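You operate a simulated robot arm through the tools that you are given. There is no shell and no other tool. Be economical: measure what you need, move in short steps, check, and stop when the job is done.

You run a simulated two-armed robot. Do the job below in one go: nothing can be reset, and whatever is moved stays where it is left.

Task
Lap the three pitted valve seats until each reads 0.0 m.
Fine: stainless first, then iron, then brass; rub on one seat at a time, stop at nought, pad back in the yellow pocket. Set down upright: lapping pad.

Only the result counts: the job must be done as asked and must still hold three seconds after the hand-in. Knocking over, shifting, dropping, spilling or breaking anything else fails it.

Robot
Two 7-joint arms with fingered hands on one trunk that stands fixed in place. Base frame: the origin is at the foot of the trunk, x ahead of it, y to its left, z up; the work surface is at about z = 863. Units: mm, degrees, N and s.
The left shoulder is at [200, 135, 970], the right one opposite. Payload 4 kg a hand.
The tool frame of a hand sits at the grasp point between the pads (the TCP): z along the fingers, y along the line on which they close. The tips reach 25 mm beyond it. Largest opening 88 mm; the body of the gripper starts 29 mm behind the TCP. The gripper is a hand of 4 fingers: y runs from the thumb to the fingers, the wrist lies at [-13, -106, -174] in the tool frame, and closing takes about 1.5 s.
Orientation is that of the tool frame in the base frame, as [roll, pitch, yaw] about the fixed x, y, z axes, in that order (R = Rz(yaw) Ry(pitch) Rx(roll)). With the fingers straight down and the wrist toward the robot, the tool's x, y and z point along [0, 1, 0], [1, 0, 0] and [0, 0, -1] of the base frame.

Tools
- The arms move only by the tool send_rows. It takes "left_moves", "right_moves" or both (then of equal length, played together; a hand with none holds still); each is a list of rows, each an object of numbers (a shift or turn left out is 0, a gripper value left out holds the last): "rx", "ry", "rz": the turn, a rotation vector about the base's x, y, z in degrees; "dx", "dy", "dz": the shift along the base's x, y, z in mm. In form: [{"rx": .., "ry": .., "rz": .., "dx": .., "dy": .., "dz": ..}, ...]. A call has 1 to 10 rows; each row shifts and turns the commanded pose from where the row before left it. "left_grip" and "right_grip" are, for a hand that has rows, the finger opening in mm, from 0 to 88, set as the call begins (left out, the last holds). Rows are played at 5 a second. More than 50 mm and 8.6 degrees between two rows, or a gripper value outside its range, and nothing of the call is played. A pose out of reach is approached as far as the arm can. The call stops where the force on the tool passes 40 N (or 10 N more than at its start, if that is more) or the arm is blocked; 0.2 s more then pass. The fingers move at their own pace (about 153 mm/s each) and stop on an object; they squeeze with about 28 N. The grip force told is the motor's: it shows also when the fingers shut on nothing. Time passes only in rows, and 0.2 s behind the last, so rows that do not move let the fingers close. The reply holds the time, the measured pose of the TCP, the force on the tool along the base axes, the opening and the grip force, in the units named above and with some noise, with the torque about the TCP (base axes, N m) and any sound that the robot's microphone picked up.
- Cameras (640 x 400 px; columns grow to the right, rows downward): "scene" is now at [141.2, -16.9, 1569.4]; the picture's right is [-0.19, -0.98, 0.00], its down [-0.67, 0.13, -0.73] and it looks along [0.72, -0.14, -0.68] (base axes); focal length 334 px, centre (320, 200). "left" rides on the left gripper at [-64, -83, -98] in its tool frame; the picture's right is [-0.62, -0.37, 0.69], its down [0.71, -0.63, 0.30] and it looks along [0.32, 0.68, 0.65] (tool axes); focal length 265 px, centre (320, 200). "right" rides on the right gripper at [64, -83, -98] in its tool frame; the picture's right is [-0.62, 0.37, -0.69], its down [-0.71, -0.63, 0.30] and it looks along [-0.32, 0.68, 0.65] (tool axes); focal length 265 px, centre (320, 200). There is no depth. A picture from a camera that has moved, and an enlarged one, comes with that camera's place and axes in the base frame and with its lens. The place of the scene camera against the robot may be out by one fixed shift of up to 12 mm in any direction.
- camera(camera): a new picture of that camera. It takes no simulated time.
- move_column(by): slides the trunk up (or, below 0, down) by that many mm; the arms and the scene camera ride with it, the base frame stays. It gives what a move gives, with no picture.
- move_fingers(index, middle, ring, thumb_bend, thumb_turn, hand): sets how far each is bent, from 0 (flat) to 1 (curled in); at 0.3 the hand is open as for a grip, at 0.7 the pads meet at the TCP. One left out holds its place. A second passes; each finger stops where it meets its share of the squeeze, and holds until it gets a number again. A gripper value or a shape takes the hand back. It gives what a move gives, with no picture; readings hold the bend of each and the force on the fingers (four entries, about 0 where the hand has none), thumb and palm. thumb_turn goes from beside the hand (0) to across from the fingers (1), as for a grip.
- hand_shape(shape, hand): the hand has 4 fingers and takes this shape, open, in about a second: jaw (thumb against the fingers, like two jaws); tri (thumb and two fingers); tip (a fingertip pinch); poke (one finger out to press); point (the index stretched); flat (the hand flat); cup (the hand cupped); fist (a fist). The gripper value then closes the fingers along that shape, each until it touches; the sizes above hold for jaw. It gives what a move gives, with no picture.
- aim_head(pan, tilt): turns the head with the scene camera to pan (to the left, within 97 degrees either way) and tilt (down, from -29 to 69), counted from straight ahead of the robot. It gives what a move gives.
- enlarge(camera, box): a new picture of the part [left, top, right, bottom] of that camera's present view, enlarged. It takes no simulated time.
- hand_in(): hands the job in; it is judged then, once.

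Go step by step. Nothing tells you positions but the pictures and the camera data: compare them with the known pose of the tool, close in by small moves and look again before you grip or let go. The budget is 120 turns and 86 pictures, counting those below and the enlarged ones. Unless the task says otherwise, let go and move clear before handing in, and close with one line.

The tools are called after "Request:" as name(argument=value, ...) on one line, values as JSON. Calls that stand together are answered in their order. send_rows: Moves the arms, as the interface text tells. Its arguments: {"type":"object","properties":{"left_moves":{"type":"array"},"left_grip":{"type":"number"},"right_moves":{"type":"array"},"right_grip":{"type":"number"}},"required":[]} The other tools are called the same way: move_column (by) slides the trunk up or down; hand_shape (shape, hand) gives the hand a shape; move_fingers (index, middle, ring, thumb_bend, thumb_turn, hand) moves the fingers one by one; aim_head (pan, tilt) turns the head that bears the scene camera; camera (camera) takes a picture; enlarge (camera, box) takes an enlarged picture of a part of a camera's view; hand_in () hands the job in.

At the start:

```text
time: 0.0
left_position: [596.0, 181.1, 1213.8]
left_orientation: [179.9, 0.0, 90.1]
left_ft_force: [-0.4, -0.5, 0.2]
left_torque: [0.02, 0.01, 0.01]
left_finger_gap: 87.5
left_grip_force: 0.1
left_shape: jaw
left_bend: [0.3, 0.3, 0.3, 0.3, 0.98]
left_finger forces: [0.1, 0.0, 0.0, 0.1, 0.0, 0.0]
right_position: [554.1, -253.9, 1247.6]
right_orientation: [-180.0, 0.0, 90.1]
right_ft_force: [0.2, 0.1, -0.1]
right_torque: [0.01, -0.01, -0.04]
right_finger_gap: 87.7
right_grip_force: 0.1
right_shape: jaw
right_bend: [0.3, 0.3, 0.3, 0.3, 0.98]
right_finger forces: [0.0, 0.0, 0.1, 0.0, 0.1, 0.0]
trunk travel left (down, up): [-575.0, 195.0]
head pan, tilt: [-10.9, 42.9]
```

scene: 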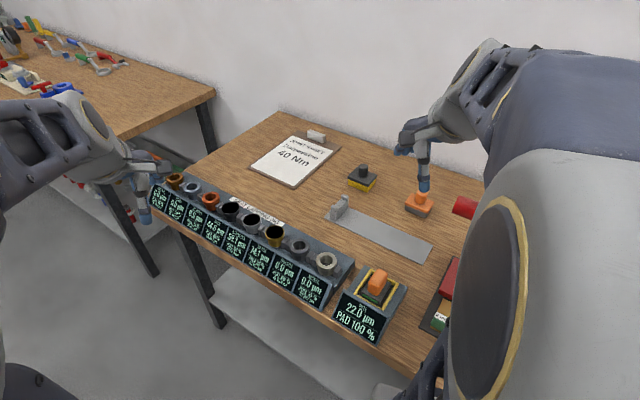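
right: 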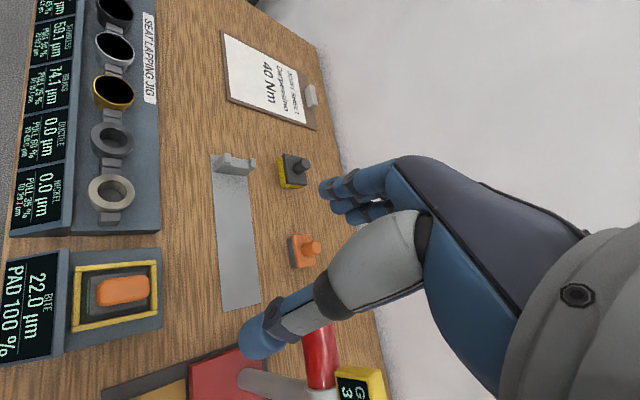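
left: 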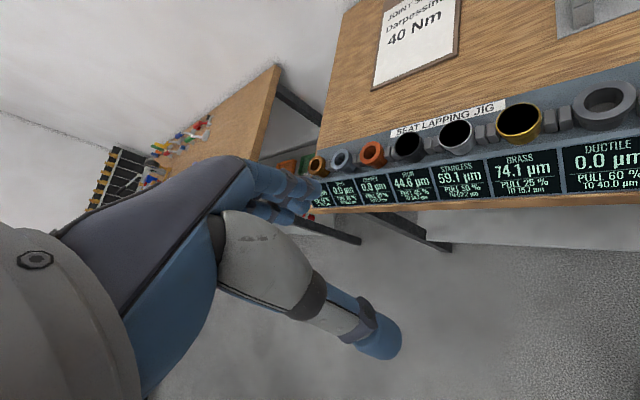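

The jig has eight seats with displays, and the lapping pad sits in the yellow pocket with its own readout. I'll read the displays up close first.

Request:
enlarge(camera="scene", box=[140, 160, 280, 270])

Request:
enlarge(camera="scene", box=[240, 210, 420, 350])

Request:
enlarge(camera="right", box=[0, 160, 240, 370])

Request:
enlarge(camera="left", box=[300, 60, 640, 220])

```text
3.64 times, centred on (210, 215) of scene
camera zoom: at [141.2, -16.9, 1569.4], right [-0.19, -0.98, 0.0], down [-0.67, 0.13, -0.73], along [0.72, -0.14, -0.68], focal length 1216 px, centre (720, 146)
```

zoom: 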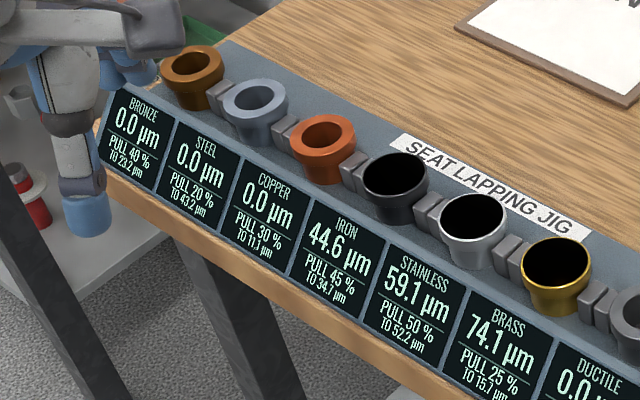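

```text
2.86 times, centred on (330, 280) of scene
camera zoom: at [141.2, -16.9, 1569.4], right [-0.19, -0.98, 0.0], down [-0.67, 0.13, -0.73], along [0.72, -0.14, -0.68], focal length 956 px, centre (291, -29)
```

zoom: 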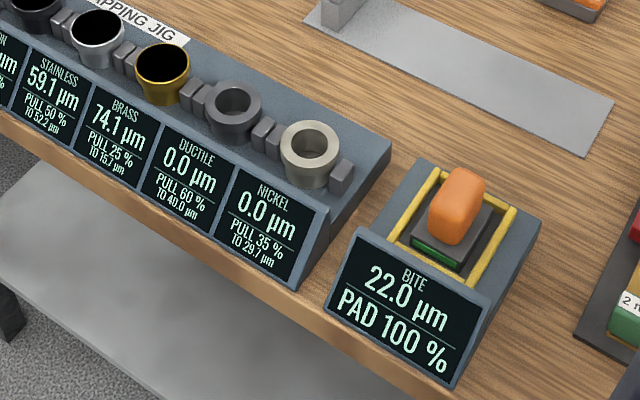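

```text
1.90 times, centred on (120, 265) of right
camera zoom: at [469.1, -188.6, 1346.2], right [0.37, -0.62, 0.69], down [-0.63, -0.71, -0.3], along [0.68, -0.32, -0.65], focal length 506 px, centre (701, 76)
```

zoom: 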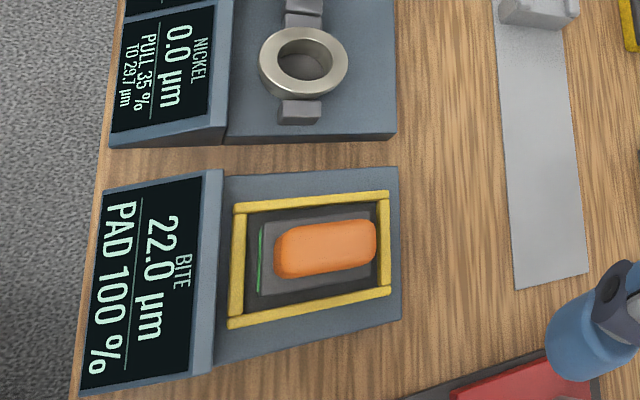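

```text
1.88 times, centred on (470, 140) of left
camera zoom: at [513.9, 116.3, 1312.3], right [-0.37, -0.62, -0.69], down [-0.63, 0.71, -0.3], along [0.68, 0.32, -0.65], focal length 500 px, centre (38, 313)
```

zoom: 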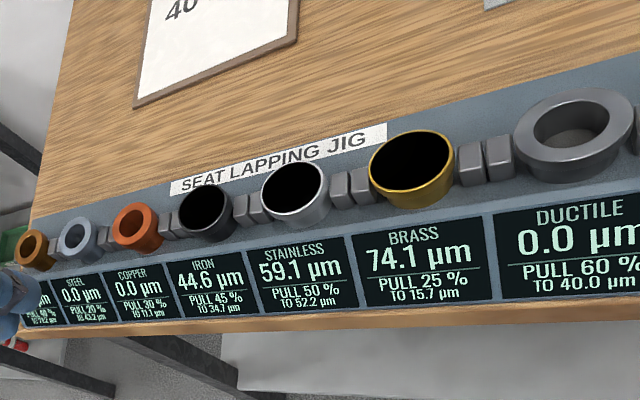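

Stainless, iron and brass are the pitted seats, in the middle of a jig that runs at about 45°. The pad handle is near (533, -222), with its short side along the jig, so I'll turn the right hand 45° and move over the pad.

Request:
send_rows(right_moves=[{"rz": 7.5, "dx": -3, "dy": 5, "dz": -25}, {"rz": 7.5, "dx": -3, "dy": 5, "dz": -25}, {"rz": 7.5, "dx": -4, "dy": 5, "dz": -25}, {"rz": 7.5, "dx": -4, "dy": 5, "dz": -25}, {"rz": 7.5, "dx": -4, "dy": 6, "dz": -25}, {"rz": 7.5, "dx": -3, "dy": 6, "dz": -25}, {}, {}])

Request:
camera(camera="right")

Request:
camera(camera="scene")

```text
time: 1.8
left_position: [598.5, 181.7, 1214.5]
left_orientation: [180.0, 0.0, 89.9]
left_ft_force: [0.2, 0.1, -0.2]
left_torque: [-0.02, -0.04, 0.01]
left_finger_gap: 87.5
left_grip_force: 0.0
left_shape: jaw
left_bend: [0.3, 0.3, 0.3, 0.3, 0.98]
left_finger forces: [0.0, 0.1, 0.0, 0.1, 0.0, 0.1]
right_position: [532.5, -220.9, 1096.2]
right_orientation: [179.9, 0.0, 135.0]
right_ft_force: [0.5, 0.3, 0.0]
right_torque: [0.0, -0.01, 0.0]
right_finger_gap: 87.7
right_grip_force: 0.0
right_shape: jaw
right_bend: [0.3, 0.3, 0.3, 0.3, 0.98]
right_finger forces: [0.0, 0.0, 0.1, 0.0, 0.0, 0.1]
trunk travel left (down, up): [-575.0, 195.0]
head pan, tilt: [-10.9, 42.9]
```

```text
78 pictures are left
camera right: at [427.4, -234.3, 1195.2], right [0.7, -0.18, 0.69], down [0.06, -0.95, -0.3], along [0.71, 0.25, -0.65], focal length 265 px, centre (320, 200)
```

right: 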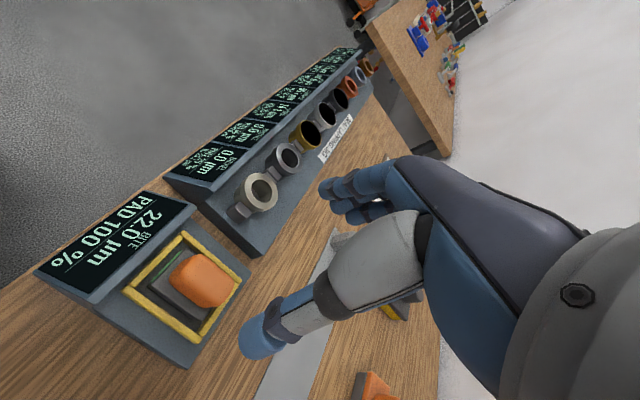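

```text
77 pictures are left
camera scene: at [141.2, -16.9, 1569.4], right [-0.19, -0.98, 0.0], down [-0.67, 0.13, -0.73], along [0.72, -0.14, -0.68], focal length 334 px, centre (320, 200)
```

scene: 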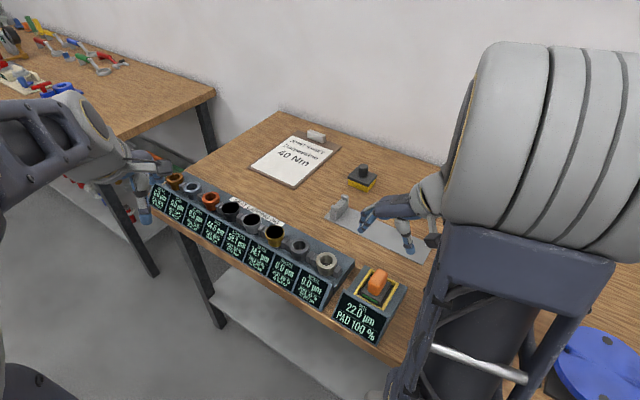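

The hand is over the pad and my estimate holds. I'll take an enlarged view to fix the handle's axes and height.

Request:
enlarge(camera="right", box=[110, 210, 270, 370])

Request:
enlarge(camera="scene", box=[330, 250, 420, 340])

Request:
enlarge(camera="right", box=[160, 40, 400, 260])

```text
2.50 times, centred on (190, 290) of right
camera zoom: at [427.4, -234.3, 1195.2], right [0.7, -0.18, 0.69], down [0.06, -0.95, -0.3], along [0.71, 0.25, -0.65], focal length 664 px, centre (645, -25)
```

zoom: 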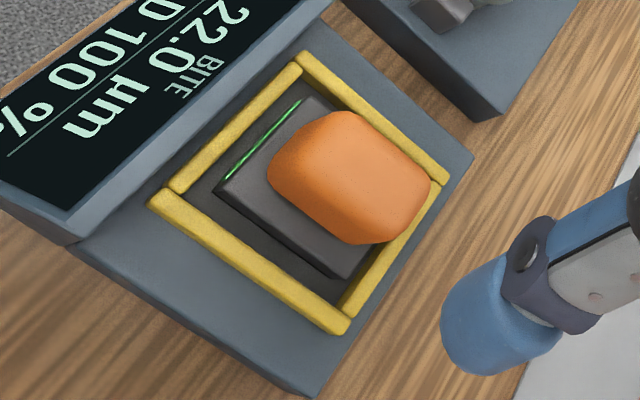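

```text
4.44 times, centred on (375, 295) of scene
camera zoom: at [141.2, -16.9, 1569.4], right [-0.19, -0.98, 0.0], down [-0.67, 0.13, -0.73], along [0.72, -0.14, -0.68], focal length 1487 px, centre (76, -222)
```

zoom: 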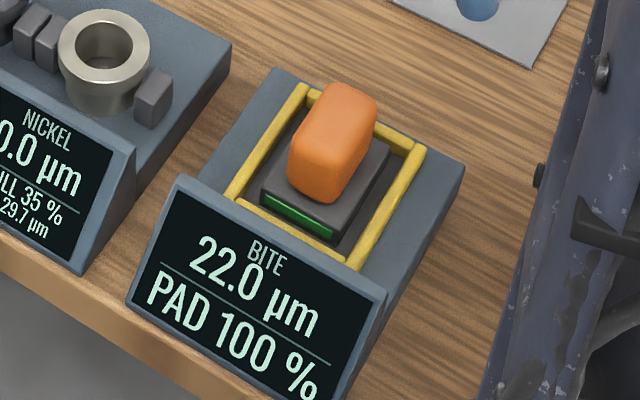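

```text
1.82 times, centred on (280, 150) of right
camera zoom: at [427.4, -234.3, 1195.2], right [0.7, -0.18, 0.69], down [0.06, -0.95, -0.3], along [0.71, 0.25, -0.65], focal length 483 px, centre (393, 291)
```

zoom: 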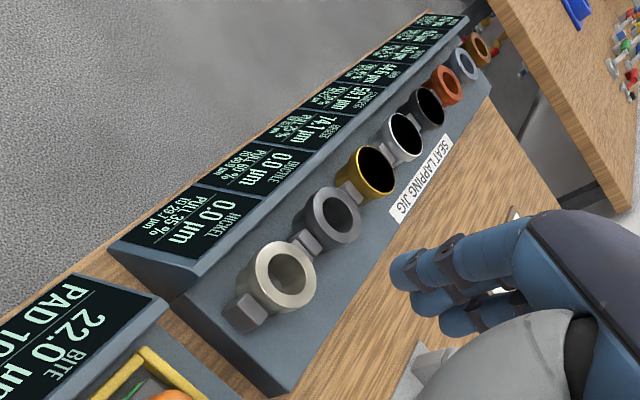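

The plate centre works out at about (534.5, -225), at exactly 45°, and the handle runs from z 905 to 950. I'll go down part way and look again.

Request:
send_rows(right_moves=[{"dx": 2, "dy": -4, "dz": -40}, {"dz": -40}, {"dz": -16}, {}])

Request:
camera(camera="right")

Request:
enlarge(camera="scene", box=[320, 200, 440, 340])

```text
time: 2.8
left_position: [597.8, 182.5, 1214.4]
left_orientation: [-180.0, 0.0, 90.0]
left_ft_force: [-0.1, 0.4, -0.3]
left_torque: [-0.01, 0.02, 0.03]
left_finger_gap: 87.7
left_grip_force: 0.0
left_shape: jaw
left_bend: [0.3, 0.3, 0.3, 0.3, 0.98]
left_finger forces: [0.0, 0.0, 0.0, 0.0, 0.0, 0.0]
right_position: [534.7, -224.1, 1002.8]
right_orientation: [179.9, 0.1, 134.9]
right_ft_force: [-0.6, 0.6, -0.1]
right_torque: [0.0, 0.0, -0.03]
right_finger_gap: 87.6
right_grip_force: 0.1
right_shape: jaw
right_bend: [0.3, 0.3, 0.3, 0.3, 0.98]
right_finger forces: [0.0, 0.0, 0.0, 0.0, 0.0, 0.1]
trunk travel left (down, up): [-575.0, 195.0]
head pan, tilt: [-10.9, 42.9]
```

```text
73 pictures are left
camera right: at [429.0, -237.5, 1101.4], right [0.7, -0.18, 0.69], down [0.06, -0.95, -0.3], along [0.71, 0.25, -0.65], focal length 265 px, centre (320, 200)
```

right: 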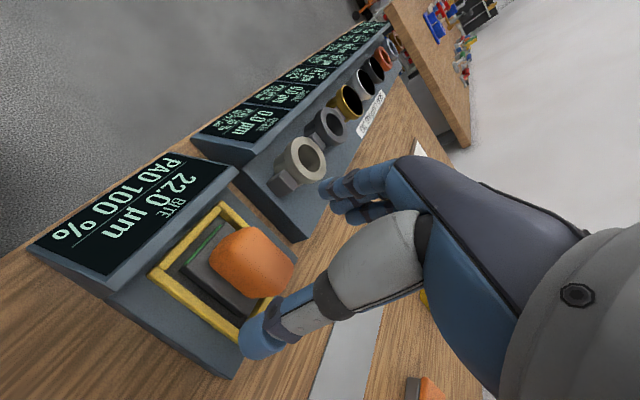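

```text
2.86 times, centred on (380, 270) of scene
camera zoom: at [141.2, -16.9, 1569.4], right [-0.19, -0.98, 0.0], down [-0.67, 0.13, -0.73], along [0.72, -0.14, -0.68], focal length 956 px, centre (149, 0)
```

zoom: 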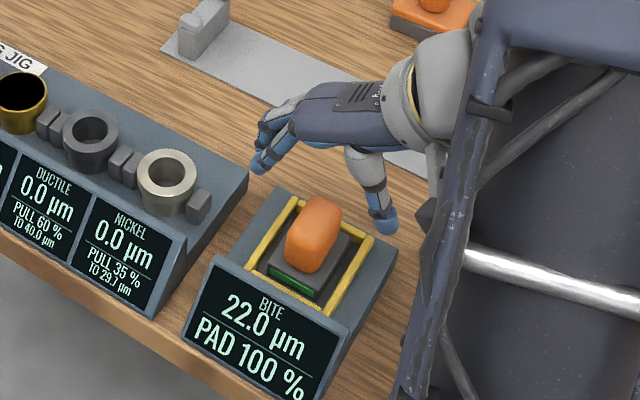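

The fingers straddle the handle squarely. I'll go down to the gripping height, with the tips just above the plate, and look.

Request:
send_rows(right_moves=[{"dz": -30}, {"dz": -25}, {"dz": -13}, {}])

Request:
camera(camera="right")

Request:
enlarge(camera="scene", box=[320, 200, 440, 340])

```text
time: 3.8
left_position: [597.4, 180.9, 1215.2]
left_orientation: [179.9, 0.0, 89.9]
left_ft_force: [0.3, -0.2, -0.2]
left_torque: [0.01, 0.03, -0.02]
left_finger_gap: 87.7
left_grip_force: 0.1
left_shape: jaw
left_bend: [0.3, 0.3, 0.3, 0.3, 0.98]
left_finger forces: [0.0, 0.1, 0.0, 0.0, 0.0, 0.0]
right_position: [534.1, -223.8, 934.7]
right_orientation: [-179.9, 0.1, 135.0]
right_ft_force: [0.0, -0.4, 0.0]
right_torque: [0.0, 0.02, -0.04]
right_finger_gap: 87.5
right_grip_force: 0.0
right_shape: jaw
right_bend: [0.3, 0.3, 0.3, 0.3, 0.98]
right_finger forces: [0.0, 0.0, 0.0, 0.0, 0.1, 0.1]
trunk travel left (down, up): [-575.0, 195.0]
head pan, tilt: [-10.9, 42.9]
```

```text
71 pictures are left
camera right: at [429.2, -237.7, 1032.6], right [0.7, -0.18, 0.69], down [0.06, -0.95, -0.3], along [0.71, 0.25, -0.65], focal length 265 px, centre (320, 200)
```

right: 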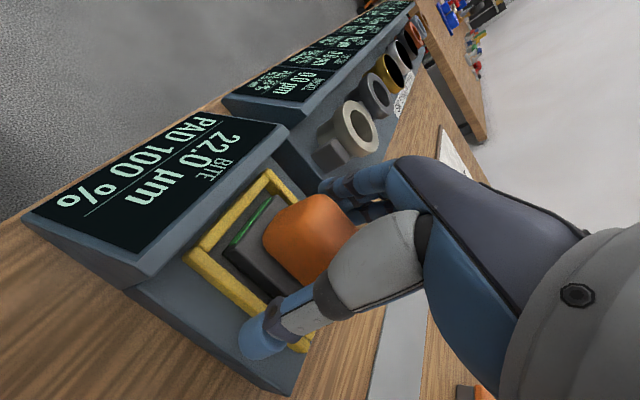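

```text
2.86 times, centred on (380, 270) of scene
camera zoom: at [141.2, -16.9, 1569.4], right [-0.19, -0.98, 0.0], down [-0.67, 0.13, -0.73], along [0.72, -0.14, -0.68], focal length 956 px, centre (149, 0)
```

zoom: 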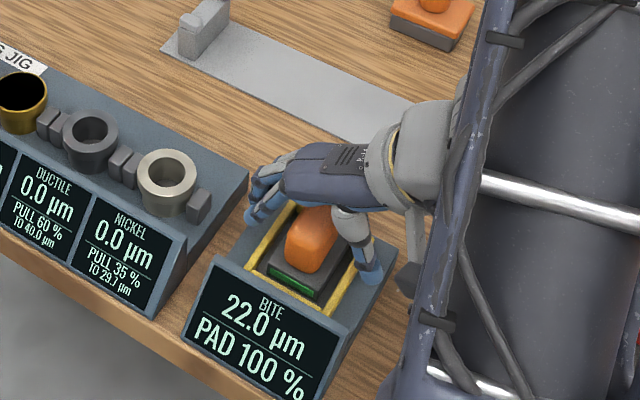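

The thumb and fingers are either side of the handle with clearance above the rails. Closing.

Request:
send_rows(right_moves=[{}, {}, {}, {}, {}, {}, {}, {}, {}, {}], right_grip=10)

Request:
camera(camera="right")

```text
time: 6.0
left_position: [598.5, 182.0, 1213.9]
left_orientation: [180.0, 0.0, 90.0]
left_ft_force: [1.1, 0.2, 0.5]
left_torque: [0.01, 0.02, 0.0]
left_finger_gap: 87.8
left_grip_force: 0.1
left_shape: jaw
left_bend: [0.3, 0.3, 0.3, 0.3, 0.98]
left_finger forces: [0.1, 0.0, 0.0, 0.0, 0.0, 0.0]
right_position: [535.5, -223.4, 934.5]
right_orientation: [-180.0, 0.1, 135.0]
right_ft_force: [0.5, -1.0, -0.2]
right_torque: [0.01, 0.0, 0.0]
right_finger_gap: 24.5
right_grip_force: 28.0
right_shape: jaw
right_bend: [0.74, 0.55, 0.54, 0.74, 1.0]
right_finger forces: [15.0, 7.0, 3.3, 0.0, 25.6, 0.0]
trunk travel left (down, up): [-575.0, 195.0]
head pan, tilt: [-10.9, 42.9]
```

```text
69 pictures are left
camera right: at [429.2, -237.7, 1032.8], right [0.7, -0.18, 0.69], down [0.06, -0.95, -0.3], along [0.71, 0.25, -0.65], focal length 265 px, centre (320, 200)
```

right: 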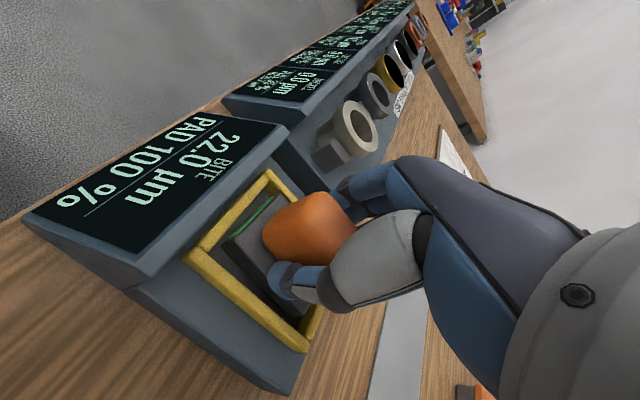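

The grip holds, though the index finger and thumb curled more than the other fingers. I'll look closer before lifting.

Request:
enlarge(camera="scene", box=[340, 230, 430, 310])

Request:
enlarge(camera="right", box=[200, 140, 400, 340])

```text
5.00 times, centred on (385, 270) of scene
camera zoom: at [141.3, -16.9, 1569.4], right [-0.19, -0.98, 0.0], down [-0.67, 0.13, -0.73], along [0.72, -0.14, -0.68], focal length 1672 px, centre (-5, -150)
```

zoom: 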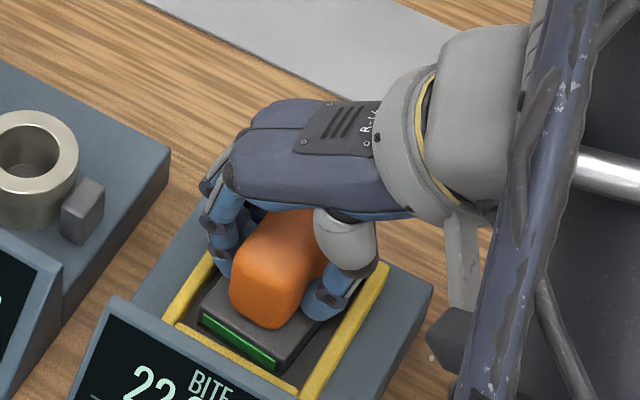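

```text
2.00 times, centred on (300, 240) of right
camera zoom: at [429.2, -237.7, 1032.8], right [0.7, -0.18, 0.69], down [0.06, -0.95, -0.3], along [0.71, 0.25, -0.65], focal length 531 px, centre (360, 120)
```

zoom: 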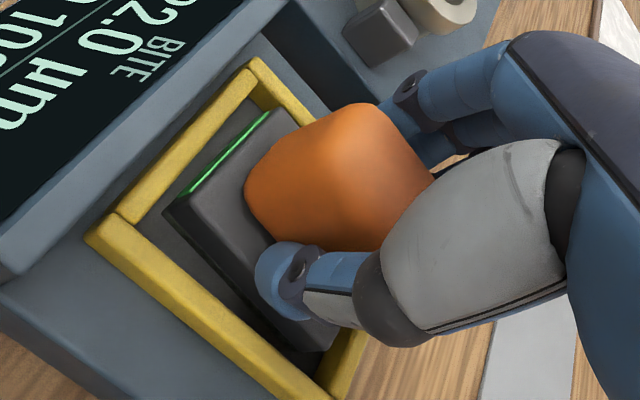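

All three fingers balance the thumb's force, so the grip looks sound. I'll lift slowly and check.

Request:
send_rows(right_moves=[{"dz": 10}, {"dz": 15}, {"dz": 25}, {"dz": 25}, {}, {}])

Request:
camera(camera="right")

Request:
enlarge(camera="scene", box=[310, 190, 440, 320])

```text
time: 7.4
left_position: [598.7, 180.2, 1214.5]
left_orientation: [179.9, -0.1, 90.0]
left_ft_force: [1.3, 0.0, 1.1]
left_torque: [0.02, 0.01, -0.01]
left_finger_gap: 87.6
left_grip_force: 0.1
left_shape: jaw
left_bend: [0.3, 0.3, 0.3, 0.3, 0.98]
left_finger forces: [0.0, 0.0, 0.1, 0.0, 0.1, 0.0]
right_position: [533.1, -224.5, 1009.6]
right_orientation: [-179.9, 0.0, 135.0]
right_ft_force: [-0.2, 0.3, -1.9]
right_torque: [0.02, -0.02, 0.01]
right_finger_gap: 24.5
right_grip_force: 28.0
right_shape: jaw
right_bend: [0.74, 0.55, 0.55, 0.74, 1.0]
right_finger forces: [15.2, 7.0, 3.3, 0.0, 25.5, 0.1]
trunk travel left (down, up): [-575.0, 195.0]
head pan, tilt: [-10.9, 42.9]
```

```text
66 pictures are left
camera right: at [428.8, -238.8, 1107.1], right [0.7, -0.18, 0.69], down [0.06, -0.95, -0.3], along [0.71, 0.25, -0.65], focal length 265 px, centre (320, 200)
```

right: 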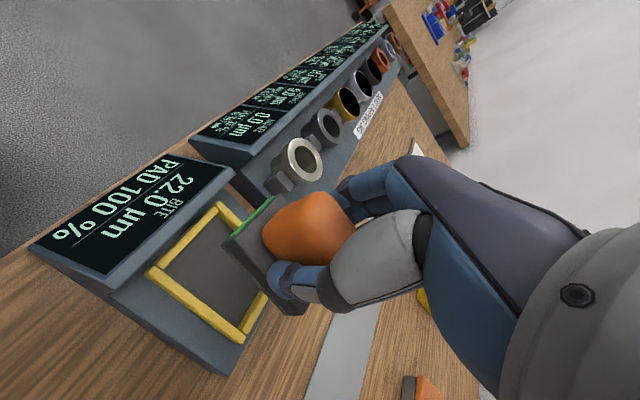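

```text
3.08 times, centred on (375, 255) of scene
camera zoom: at [141.3, -16.9, 1569.4], right [-0.19, -0.98, 0.0], down [-0.67, 0.13, -0.73], along [0.72, -0.14, -0.68], focal length 1029 px, centre (151, 31)
```

zoom: 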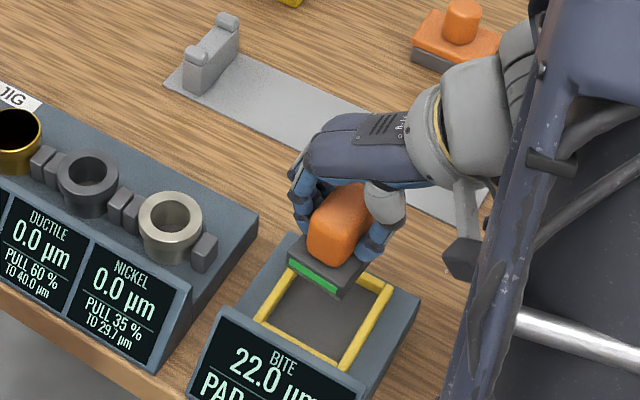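

The pad is held firmly and level. I put the seats at about nickel (615,-123), brass (731,-9), stainless (788,47) and iron (846,104), with tops near z=922. Next I'll carry the pad high to above the stainless seat.

Request:
send_rows(right_moves=[{"dz": 30}, {"dx": 28, "dy": 30}, {"dx": 28, "dy": 30}, {"dx": 28, "dy": 30}, {"dx": 28, "dy": 30}, {"dx": 28, "dy": 30}, {"dx": 28, "dy": 30}, {"dx": 28, "dy": 30}, {"dx": 28, "dy": 30}, {"dx": 30, "dy": 31}])

Request:
camera(camera="scene")

Request:
camera(camera="right")

```text
time: 9.6
left_position: [597.8, 180.9, 1214.4]
left_orientation: [-179.9, 0.0, 90.0]
left_ft_force: [-0.6, 0.6, 0.2]
left_torque: [-0.03, -0.02, 0.01]
left_finger_gap: 87.6
left_grip_force: 0.1
left_shape: jaw
left_bend: [0.3, 0.3, 0.3, 0.3, 0.98]
left_finger forces: [0.1, 0.0, 0.1, 0.0, 0.1, 0.0]
right_position: [788.1, 44.4, 1038.2]
right_orientation: [180.0, 0.0, 135.0]
right_ft_force: [0.1, -0.6, -2.2]
right_torque: [0.0, -0.01, 0.02]
right_finger_gap: 24.5
right_grip_force: 28.3
right_shape: jaw
right_bend: [0.74, 0.55, 0.55, 0.74, 1.0]
right_finger forces: [15.5, 7.0, 3.3, 0.0, 25.8, 0.0]
trunk travel left (down, up): [-575.0, 195.0]
head pan, tilt: [-10.9, 42.9]
```

```text
64 pictures are left
camera scene: at [141.1, -17.2, 1569.5], right [-0.19, -0.98, 0.0], down [-0.67, 0.13, -0.73], along [0.72, -0.14, -0.68], focal length 334 px, centre (320, 200)
```

scene: 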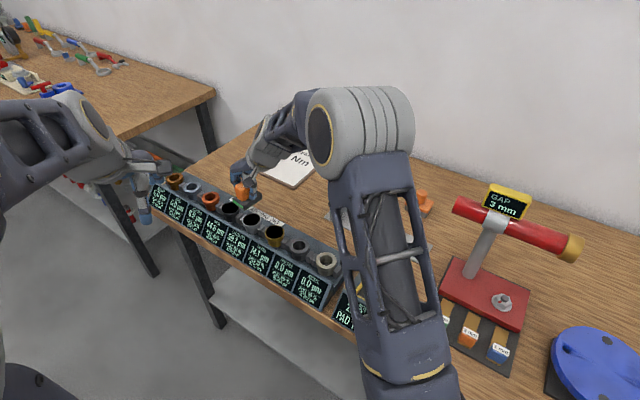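

```text
63 pictures are left
camera right: at [682.9, 31.0, 1136.9], right [0.7, -0.18, 0.69], down [0.06, -0.95, -0.3], along [0.71, 0.25, -0.65], focal length 265 px, centre (320, 200)
```

right: 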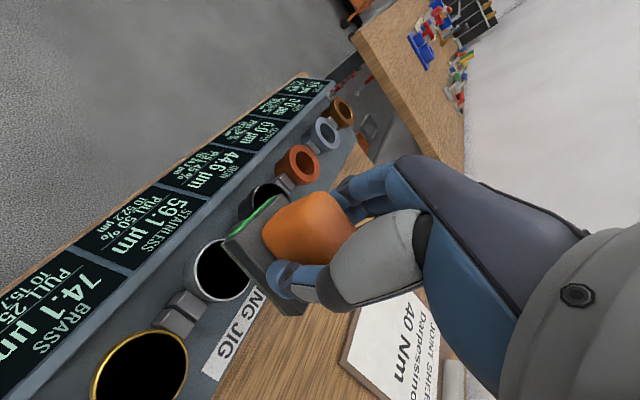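

The stainless seat comes out at about (786, 47.5). I'll lower toward it and stop short of contact.

Request:
send_rows(right_moves=[{"dx": -2, "dy": 3, "dz": -30}, {"dz": -26}, {}])

Request:
enlarge(camera="scene", box=[190, 150, 310, 260])

Request:
camera(camera="right")

Request:
camera(camera="left")

```text
time: 10.4
left_position: [597.2, 183.4, 1214.7]
left_orientation: [180.0, 0.0, 90.0]
left_ft_force: [0.0, -0.3, -0.1]
left_torque: [0.0, 0.02, 0.01]
left_finger_gap: 87.5
left_grip_force: 0.1
left_shape: jaw
left_bend: [0.3, 0.3, 0.3, 0.3, 0.98]
left_finger forces: [0.0, 0.0, 0.0, 0.0, 0.0, 0.0]
right_position: [786.7, 48.5, 982.1]
right_orientation: [-180.0, 0.0, 135.0]
right_ft_force: [-0.9, 0.4, -1.7]
right_torque: [-0.01, 0.03, -0.01]
right_finger_gap: 24.2
right_grip_force: 28.1
right_shape: jaw
right_bend: [0.74, 0.55, 0.55, 0.74, 1.0]
right_finger forces: [15.5, 7.0, 3.4, 0.0, 25.8, 0.0]
trunk travel left (down, up): [-575.0, 195.0]
head pan, tilt: [-10.9, 42.9]
```

```text
3.64 times, centred on (250, 205) of scene
camera zoom: at [141.3, -16.8, 1569.4], right [-0.19, -0.98, 0.0], down [-0.67, 0.13, -0.73], along [0.72, -0.14, -0.68], focal length 1216 px, centre (574, 182)
```

zoom: 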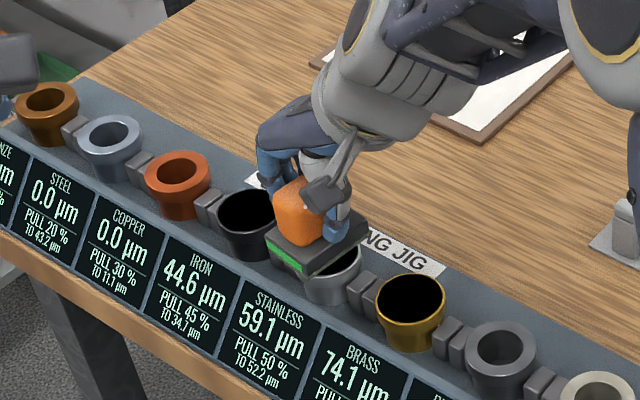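

```text
61 pictures are left
camera right: at [681.6, 35.1, 1080.3], right [0.7, -0.18, 0.69], down [0.06, -0.95, -0.3], along [0.71, 0.25, -0.65], focal length 265 px, centre (320, 200)
```

right: 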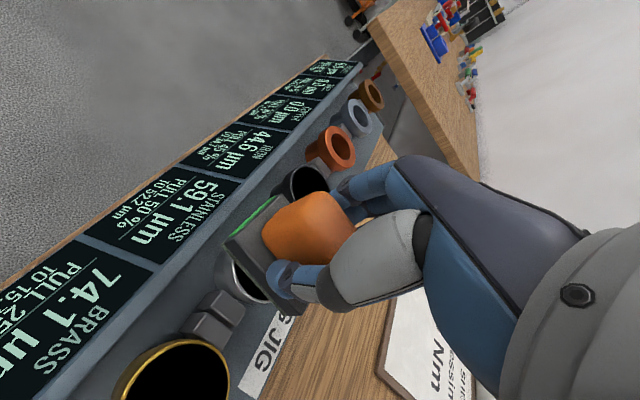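

```text
60 pictures are left
camera left: at [513.9, 116.3, 1312.3], right [-0.37, -0.62, -0.69], down [-0.63, 0.71, -0.3], along [0.68, 0.32, -0.65], focal length 265 px, centre (320, 200)
```

left: 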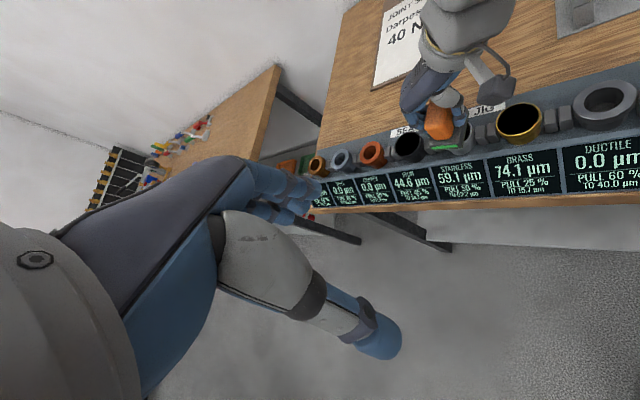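

The pad is aligned over stainless, about 20 mm above it. I'll close in with small steps.

Request:
send_rows(right_moves=[{"dz": -4}, {"dz": -3}, {"dz": -3}, {"dz": -2}, {}])

Request:
enlarge(camera="left", box=[390, 80, 550, 200])

```text
time: 11.6
left_position: [597.4, 180.6, 1213.5]
left_orientation: [180.0, 0.0, 90.1]
left_ft_force: [-0.9, -0.7, 0.1]
left_torque: [0.0, -0.02, 0.01]
left_finger_gap: 87.9
left_grip_force: 0.0
left_shape: jaw
left_bend: [0.3, 0.3, 0.3, 0.3, 0.98]
left_finger forces: [0.0, 0.1, 0.0, 0.0, 0.0, 0.2]
right_position: [787.2, 49.5, 970.4]
right_orientation: [-180.0, 0.0, 135.0]
right_ft_force: [0.2, -0.4, -1.9]
right_torque: [0.01, 0.04, 0.02]
right_finger_gap: 24.4
right_grip_force: 27.9
right_shape: jaw
right_bend: [0.74, 0.55, 0.55, 0.74, 1.0]
right_finger forces: [15.5, 6.9, 3.3, 0.0, 26.0, 0.1]
trunk travel left (down, up): [-575.0, 195.0]
head pan, tilt: [-10.9, 42.9]
```

```text
3.33 times, centred on (470, 140) of left
camera zoom: at [514.0, 116.3, 1312.3], right [-0.37, -0.62, -0.69], down [-0.63, 0.71, -0.3], along [0.68, 0.32, -0.65], focal length 885 px, centre (-180, 400)
```

zoom: 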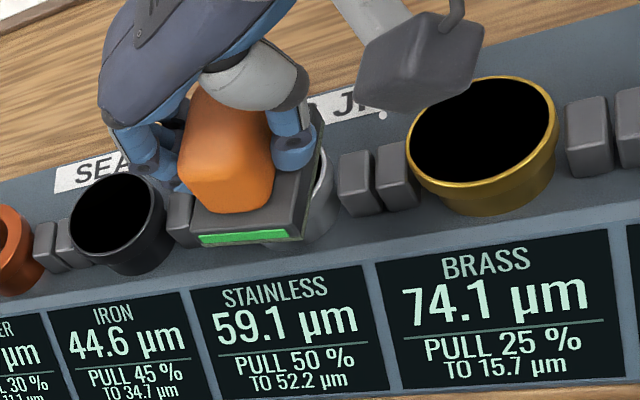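

The left camera gives a very good view of the work. The pad is well placed, so I'll go down the last bit to contact.

Request:
send_rows(right_moves=[{"dx": -1, "dy": -2, "dz": -2}, {"dz": -2}, {"dz": -2}, {"dz": -1}, {}])

```text
time: 12.6
left_position: [597.3, 181.0, 1213.9]
left_orientation: [179.9, 0.0, 89.9]
left_ft_force: [-1.3, 0.2, 0.0]
left_torque: [0.02, 0.02, -0.01]
left_finger_gap: 87.6
left_grip_force: 0.0
left_shape: jaw
left_bend: [0.3, 0.3, 0.3, 0.3, 0.98]
left_finger forces: [0.0, 0.0, 0.0, 0.0, 0.0, 0.0]
right_position: [788.4, 48.5, 969.0]
right_orientation: [179.4, 0.3, 134.8]
right_ft_force: [-3.9, -1.3, 13.9]
right_torque: [-0.13, 0.28, 0.07]
right_finger_gap: 25.3
right_grip_force: 28.6
right_shape: jaw
right_bend: [0.74, 0.56, 0.56, 0.75, 0.99]
right_finger forces: [16.3, 7.0, 3.3, 0.1, 38.4, 0.0]
trunk travel left (down, up): [-575.0, 195.0]
head pan, tilt: [-10.9, 42.9]
stopped in row 4 (right hand): the force on the tool passed its limit at 42 N (the readings are from after the stop); the commanded pose is now the measured one
```

Contact is at TCP z of about 969. I'll check the readings.

Request:
enlarge(camera="left", box=[390, 80, 550, 200])

```text
3.33 times, centred on (470, 140) of left
camera zoom: at [513.5, 116.1, 1312.3], right [-0.37, -0.62, -0.69], down [-0.63, 0.71, -0.31], along [0.68, 0.32, -0.65], focal length 885 px, centre (-180, 400)
```

zoom: 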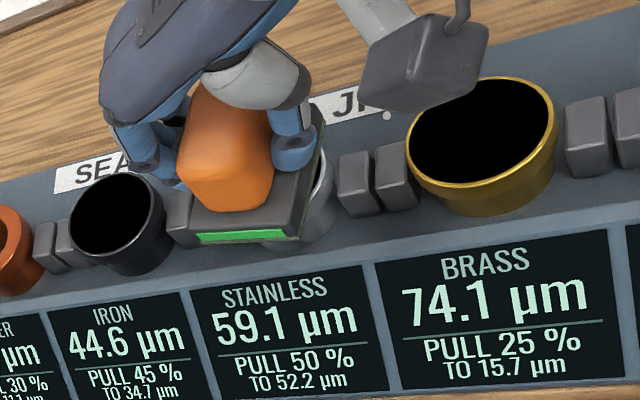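

Nothing has changed by touching alone. I'll do a short 12 mm test stroke away from the display and see what it takes off.

Request:
send_rows(right_moves=[{"dx": 3, "dy": -3}, {"dx": 3, "dy": -3}, {"dx": 3, "dy": -3}, {}])

Request:
enlarge(camera="left", box=[390, 80, 550, 200])

```text
time: 13.6
left_position: [596.9, 183.2, 1213.5]
left_orientation: [-180.0, 0.0, 90.1]
left_ft_force: [0.3, 0.5, 0.4]
left_torque: [0.01, 0.02, -0.03]
left_finger_gap: 87.6
left_grip_force: 0.0
left_shape: jaw
left_bend: [0.3, 0.3, 0.3, 0.3, 0.98]
left_finger forces: [0.0, 0.1, 0.0, 0.0, 0.0, 0.0]
right_position: [796.3, 41.5, 969.4]
right_orientation: [179.5, 0.1, 135.0]
right_ft_force: [-5.4, 8.3, 20.9]
right_torque: [0.28, 0.15, 0.06]
right_finger_gap: 25.5
right_grip_force: 28.4
right_shape: jaw
right_bend: [0.74, 0.56, 0.59, 0.76, 0.97]
right_finger forces: [25.5, 6.3, 3.0, 0.0, 32.8, 0.1]
trunk travel left (down, up): [-575.0, 195.0]
head pan, tilt: [-10.9, 42.9]
```

```text
3.33 times, centred on (470, 140) of left
camera zoom: at [513.2, 116.6, 1312.7], right [-0.37, -0.62, -0.69], down [-0.63, 0.71, -0.3], along [0.68, 0.32, -0.65], focal length 885 px, centre (-180, 400)
```

zoom: 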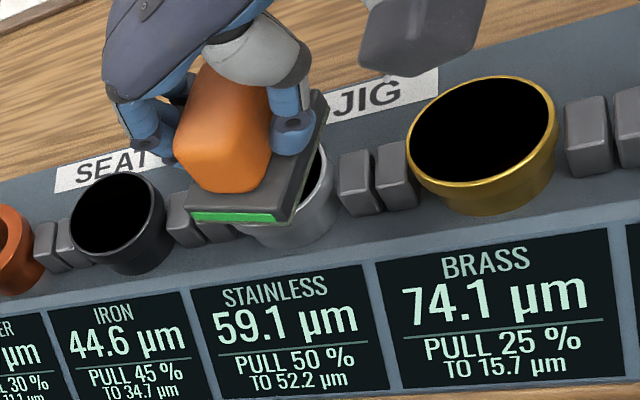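

Nothing changed after 12 mm, so strokes are probably counted over a longer travel or at reversal. I'll do the return stroke toward the display with slightly less press.

Request:
send_rows(right_moves=[{"dx": -3, "dy": 3, "dz": -0.3}, {"dx": -3, "dy": 3}, {"dx": -3, "dy": 3}, {"dx": -3, "dy": 3}, {"dx": -3, "dy": 3}, {"dx": -3, "dy": 3}, {}])

Request:
enlarge(camera="left", box=[390, 80, 550, 200])

```text
time: 15.2
left_position: [598.2, 181.5, 1214.0]
left_orientation: [180.0, 0.0, 90.0]
left_ft_force: [0.7, 0.1, 0.4]
left_torque: [0.01, 0.0, -0.02]
left_finger_gap: 87.6
left_grip_force: 0.1
left_shape: jaw
left_bend: [0.3, 0.3, 0.3, 0.3, 0.98]
left_finger forces: [0.0, 0.1, 0.0, 0.1, 0.1, 0.0]
right_position: [779.5, 57.6, 968.7]
right_orientation: [179.4, 0.4, 134.9]
right_ft_force: [6.8, -6.7, 25.9]
right_torque: [-0.28, -0.01, 0.01]
right_finger_gap: 26.1
right_grip_force: 28.1
right_shape: jaw
right_bend: [0.74, 0.54, 0.54, 0.76, 1.0]
right_finger forces: [18.9, 12.9, 4.6, 0.0, 42.9, 0.0]
trunk travel left (down, up): [-575.0, 195.0]
head pan, tilt: [-10.9, 42.9]
```

```text
3.33 times, centred on (470, 140) of left
camera zoom: at [513.5, 116.0, 1312.6], right [-0.37, -0.62, -0.69], down [-0.63, 0.71, -0.3], along [0.68, 0.32, -0.65], focal length 885 px, centre (-180, 400)
```

zoom: 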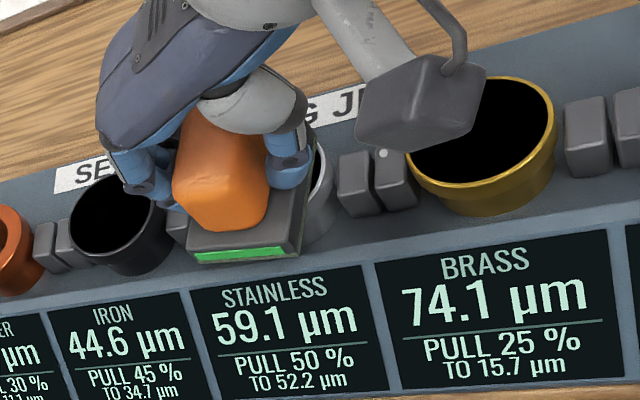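

Still no change. The pad sits about 5 mm toward iron, so I'll lift, re-centre, and see whether the reading updates on lift.

Request:
send_rows(right_moves=[{"dz": 4}, {"dz": 6}, {"dx": 3, "dy": -13}, {}])

Request:
enlarge(camera="left", box=[390, 80, 550, 200])

Request:
enlarge(camera="right", box=[170, 120, 330, 320])

```text
time: 16.2
left_position: [597.5, 180.6, 1214.6]
left_orientation: [-179.9, 0.0, 89.9]
left_ft_force: [-0.3, -0.3, -0.4]
left_torque: [0.01, 0.01, 0.0]
left_finger_gap: 87.6
left_grip_force: 0.1
left_shape: jaw
left_bend: [0.3, 0.3, 0.3, 0.3, 0.98]
left_finger forces: [0.0, 0.0, 0.0, 0.0, 0.0, 0.0]
right_position: [782.0, 44.8, 977.2]
right_orientation: [179.8, 0.2, 134.9]
right_ft_force: [0.0, 0.4, -2.1]
right_torque: [-0.03, 0.01, 0.01]
right_finger_gap: 26.1
right_grip_force: 28.3
right_shape: jaw
right_bend: [0.74, 0.55, 0.55, 0.76, 0.99]
right_finger forces: [16.1, 7.4, 3.4, 0.0, 27.0, 0.1]
trunk travel left (down, up): [-575.0, 195.0]
head pan, tilt: [-10.9, 42.9]
```

```text
3.33 times, centred on (470, 140) of left
camera zoom: at [514.0, 116.3, 1312.3], right [-0.37, -0.62, -0.69], down [-0.63, 0.71, -0.3], along [0.68, 0.32, -0.65], focal length 885 px, centre (-180, 400)
```

zoom: 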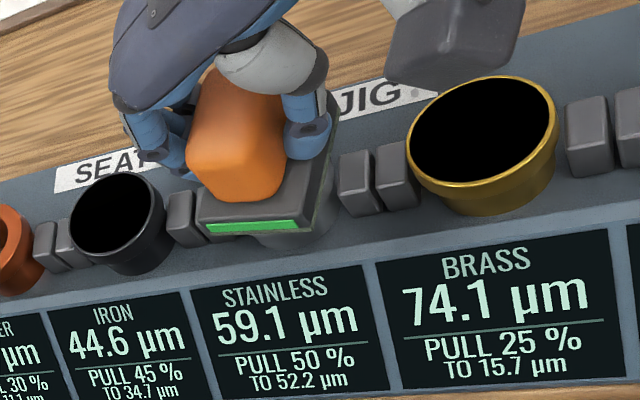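

```text
2.00 times, centred on (250, 220) of right
camera zoom: at [674.9, 29.6, 1075.1], right [0.69, -0.18, 0.7], down [0.06, -0.95, -0.31], along [0.72, 0.25, -0.65], focal length 531 px, centre (460, 160)
```

zoom: 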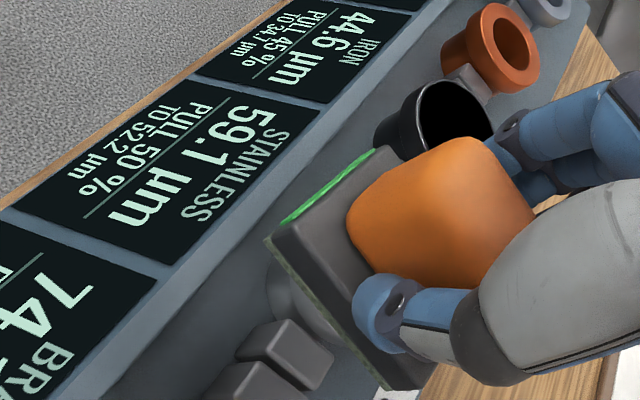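

No change on lift either, so a stroke probably has to be longer. I'll do one full stroke of about 48 mm across the seat, re-centred.

Request:
send_rows(right_moves=[{"dx": -8, "dy": 8}, {"dx": -8, "dy": 8}, {"dz": -5}, {"dz": -3}, {"dz": -1.5}, {}])

Request:
send_rows(right_moves=[{"dx": 4.25, "dy": -4.25}, {"dx": 4.25, "dy": -4.25}, {"dx": 4.25, "dy": -4.25}, {"dx": 4.25, "dy": -4.25}, {"dx": 4.25, "dy": -4.25}, {"dx": 4.25, "dy": -4.25}, {"dx": 4.25, "dy": -4.25}, {"dx": 4.25, "dy": -4.25}, {}])

Request:
enlarge(camera="left", box=[390, 80, 550, 200])

```text
time: 17.6
left_position: [598.6, 181.4, 1214.2]
left_orientation: [180.0, 0.0, 90.0]
left_ft_force: [0.4, 1.2, 0.4]
left_torque: [-0.02, 0.01, 0.01]
left_finger_gap: 87.3
left_grip_force: 0.0
left_shape: jaw
left_bend: [0.3, 0.3, 0.3, 0.3, 0.98]
left_finger forces: [0.0, 0.0, 0.0, 0.1, 0.0, 0.0]
right_position: [765.4, 60.4, 969.4]
right_orientation: [179.5, 0.3, 134.9]
right_ft_force: [-0.1, 0.6, 5.6]
right_torque: [0.01, 0.01, -0.01]
right_finger_gap: 25.7
right_grip_force: 28.3
right_shape: jaw
right_bend: [0.74, 0.55, 0.56, 0.76, 0.99]
right_finger forces: [17.9, 7.6, 3.4, 0.1, 30.1, 0.0]
trunk travel left (down, up): [-575.0, 195.0]
head pan, tilt: [-10.9, 42.9]
```

```text
time: 19.6
left_position: [597.2, 180.9, 1214.4]
left_orientation: [-180.0, 0.1, 90.0]
left_ft_force: [0.1, 0.0, 1.3]
left_torque: [-0.01, 0.01, 0.05]
left_finger_gap: 87.6
left_grip_force: 0.0
left_shape: jaw
left_bend: [0.3, 0.3, 0.3, 0.3, 0.98]
left_finger forces: [0.1, 0.0, 0.0, 0.1, 0.1, 0.0]
right_position: [800.7, 28.8, 969.5]
right_orientation: [179.5, 0.4, 134.9]
right_ft_force: [-4.5, 5.6, 17.8]
right_torque: [0.31, 0.13, 0.06]
right_finger_gap: 25.6
right_grip_force: 27.9
right_shape: jaw
right_bend: [0.74, 0.56, 0.58, 0.76, 0.98]
right_finger forces: [27.6, 6.2, 3.1, 0.1, 33.0, 0.1]
trunk travel left (down, up): [-575.0, 195.0]
head pan, tilt: [-10.9, 42.9]
```

```text
3.33 times, centred on (470, 140) of left
camera zoom: at [513.3, 116.4, 1312.7], right [-0.37, -0.62, -0.69], down [-0.63, 0.71, -0.3], along [0.68, 0.32, -0.65], focal length 885 px, centre (-180, 400)
```

zoom: 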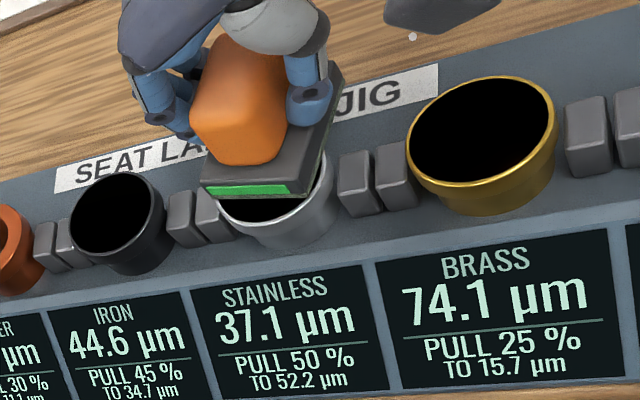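

One full push stroke takes exactly the 22.0 µm bite (59.1 to 37.1). Before the next stroke I need to see how the pad's bite readout has changed.

Request:
camera(camera="scene")

```text
52 pictures are left
camera scene: at [140.5, -16.7, 1569.6], right [-0.19, -0.98, 0.0], down [-0.67, 0.13, -0.73], along [0.72, -0.14, -0.68], focal length 334 px, centre (320, 200)
```

scene: 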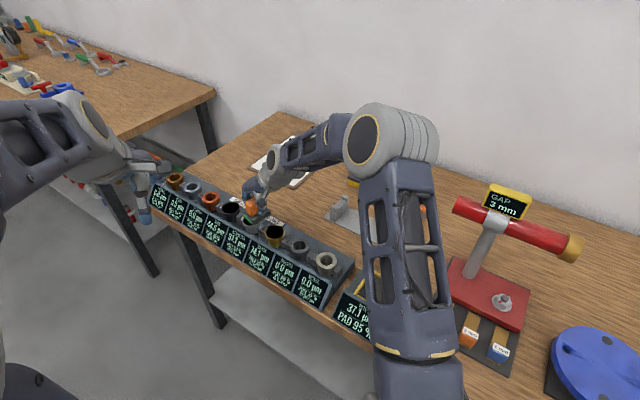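

Request:
enlarge(camera="scene", box=[310, 270, 400, 350])

```text
5.00 times, centred on (355, 310) of scene
camera zoom: at [140.5, -16.7, 1569.6], right [-0.19, -0.98, 0.0], down [-0.67, 0.13, -0.73], along [0.72, -0.14, -0.68], focal length 1672 px, centre (145, -350)
```

zoom: 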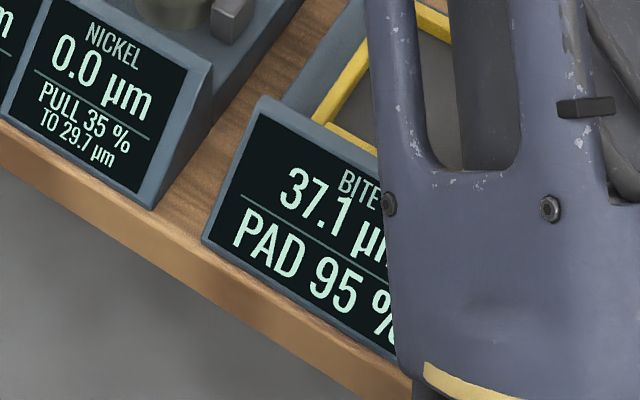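

The readout now says BITE 37.1 µm and PAD 95 %. That exactly matches what is left on stainless, so another push should bring it to 0. I'll lift, go back to the front and push again the same way.

Request:
send_rows(right_moves=[{"dz": 10}, {"dx": -17, "dy": 17}, {"dx": -17, "dy": 17}, {"dz": -5}, {"dz": -3}, {"dz": -2}, {}])

Request:
enlarge(camera="left", box=[390, 80, 550, 200])

```text
time: 21.2
left_position: [598.4, 181.2, 1215.1]
left_orientation: [180.0, 0.0, 89.9]
left_ft_force: [0.0, -0.5, 0.8]
left_torque: [-0.03, 0.01, 0.0]
left_finger_gap: 87.8
left_grip_force: 0.0
left_shape: jaw
left_bend: [0.3, 0.3, 0.3, 0.3, 0.98]
left_finger forces: [0.0, 0.0, 0.0, 0.0, 0.1, 0.1]
right_position: [765.2, 60.7, 969.3]
right_orientation: [179.5, 0.4, 134.9]
right_ft_force: [-1.8, -1.2, 9.1]
right_torque: [-0.05, 0.03, 0.01]
right_finger_gap: 25.6
right_grip_force: 27.9
right_shape: jaw
right_bend: [0.74, 0.56, 0.59, 0.76, 0.98]
right_finger forces: [18.1, 6.6, 3.5, 0.0, 33.4, 0.0]
trunk travel left (down, up): [-575.0, 195.0]
head pan, tilt: [-10.9, 42.9]
```

```text
3.33 times, centred on (470, 140) of left
camera zoom: at [513.6, 116.3, 1312.6], right [-0.37, -0.62, -0.69], down [-0.63, 0.71, -0.3], along [0.68, 0.32, -0.65], focal length 885 px, centre (-180, 400)
```

zoom: 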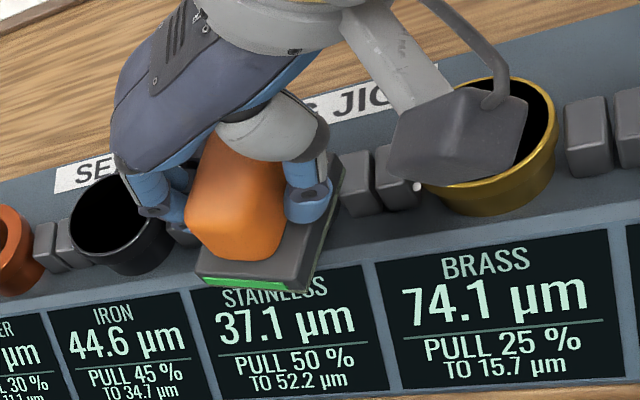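

The pad is seated at the front end of stainless again, with nothing changed. Second push stroke.

Request:
send_rows(right_moves=[{"dx": 4.25, "dy": -4.25}, {"dx": 4.25, "dy": -4.25}, {"dx": 4.25, "dy": -4.25}, {"dx": 4.25, "dy": -4.25}, {"dx": 4.25, "dy": -4.25}, {"dx": 4.25, "dy": -4.25}, {"dx": 4.25, "dy": -4.25}, {"dx": 4.25, "dy": -4.25}, {}])

Request:
enlarge(camera="left", box=[390, 80, 550, 200])

Request:
enlarge(camera="scene", box=[310, 270, 400, 350])

```text
time: 23.2
left_position: [596.8, 182.2, 1215.0]
left_orientation: [-180.0, 0.0, 89.9]
left_ft_force: [0.4, -0.2, 0.5]
left_torque: [0.0, -0.01, 0.0]
left_finger_gap: 87.3
left_grip_force: 0.0
left_shape: jaw
left_bend: [0.3, 0.3, 0.3, 0.3, 0.98]
left_finger forces: [0.0, 0.0, 0.0, 0.0, 0.0, 0.0]
right_position: [799.5, 28.4, 969.2]
right_orientation: [179.5, 0.3, 135.0]
right_ft_force: [-6.0, 6.3, 21.0]
right_torque: [0.38, 0.17, 0.03]
right_finger_gap: 25.6
right_grip_force: 28.0
right_shape: jaw
right_bend: [0.74, 0.57, 0.61, 0.76, 0.96]
right_finger forces: [30.8, 5.5, 2.4, 0.1, 35.6, 0.0]
trunk travel left (down, up): [-575.0, 195.0]
head pan, tilt: [-10.9, 42.9]
```

```text
3.33 times, centred on (470, 140) of left
camera zoom: at [513.2, 116.5, 1312.7], right [-0.37, -0.62, -0.69], down [-0.63, 0.71, -0.3], along [0.68, 0.32, -0.65], focal length 885 px, centre (-180, 400)
```

zoom: 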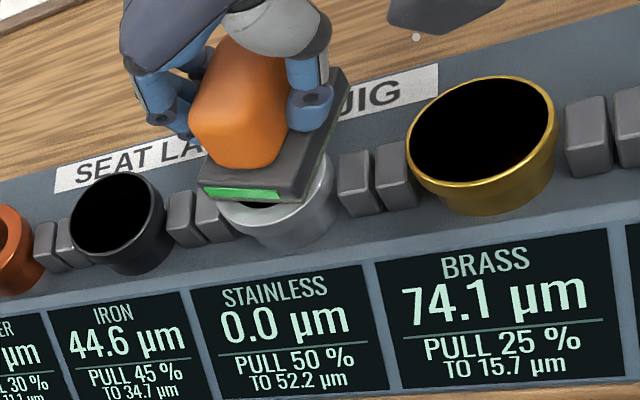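

```text
5.00 times, centred on (355, 310) of scene
camera zoom: at [140.4, -16.7, 1569.6], right [-0.19, -0.98, 0.0], down [-0.67, 0.13, -0.73], along [0.72, -0.14, -0.68], focal length 1672 px, centre (145, -350)
```

zoom: 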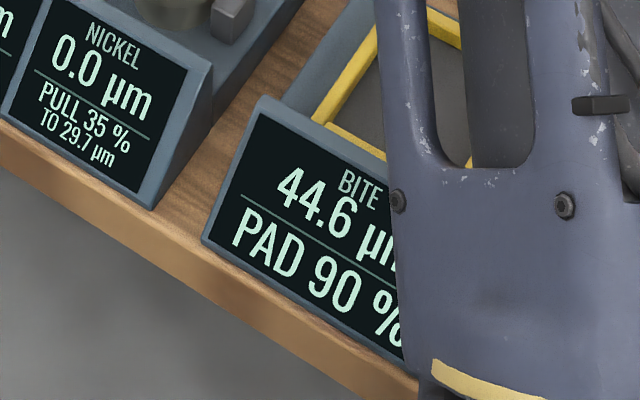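

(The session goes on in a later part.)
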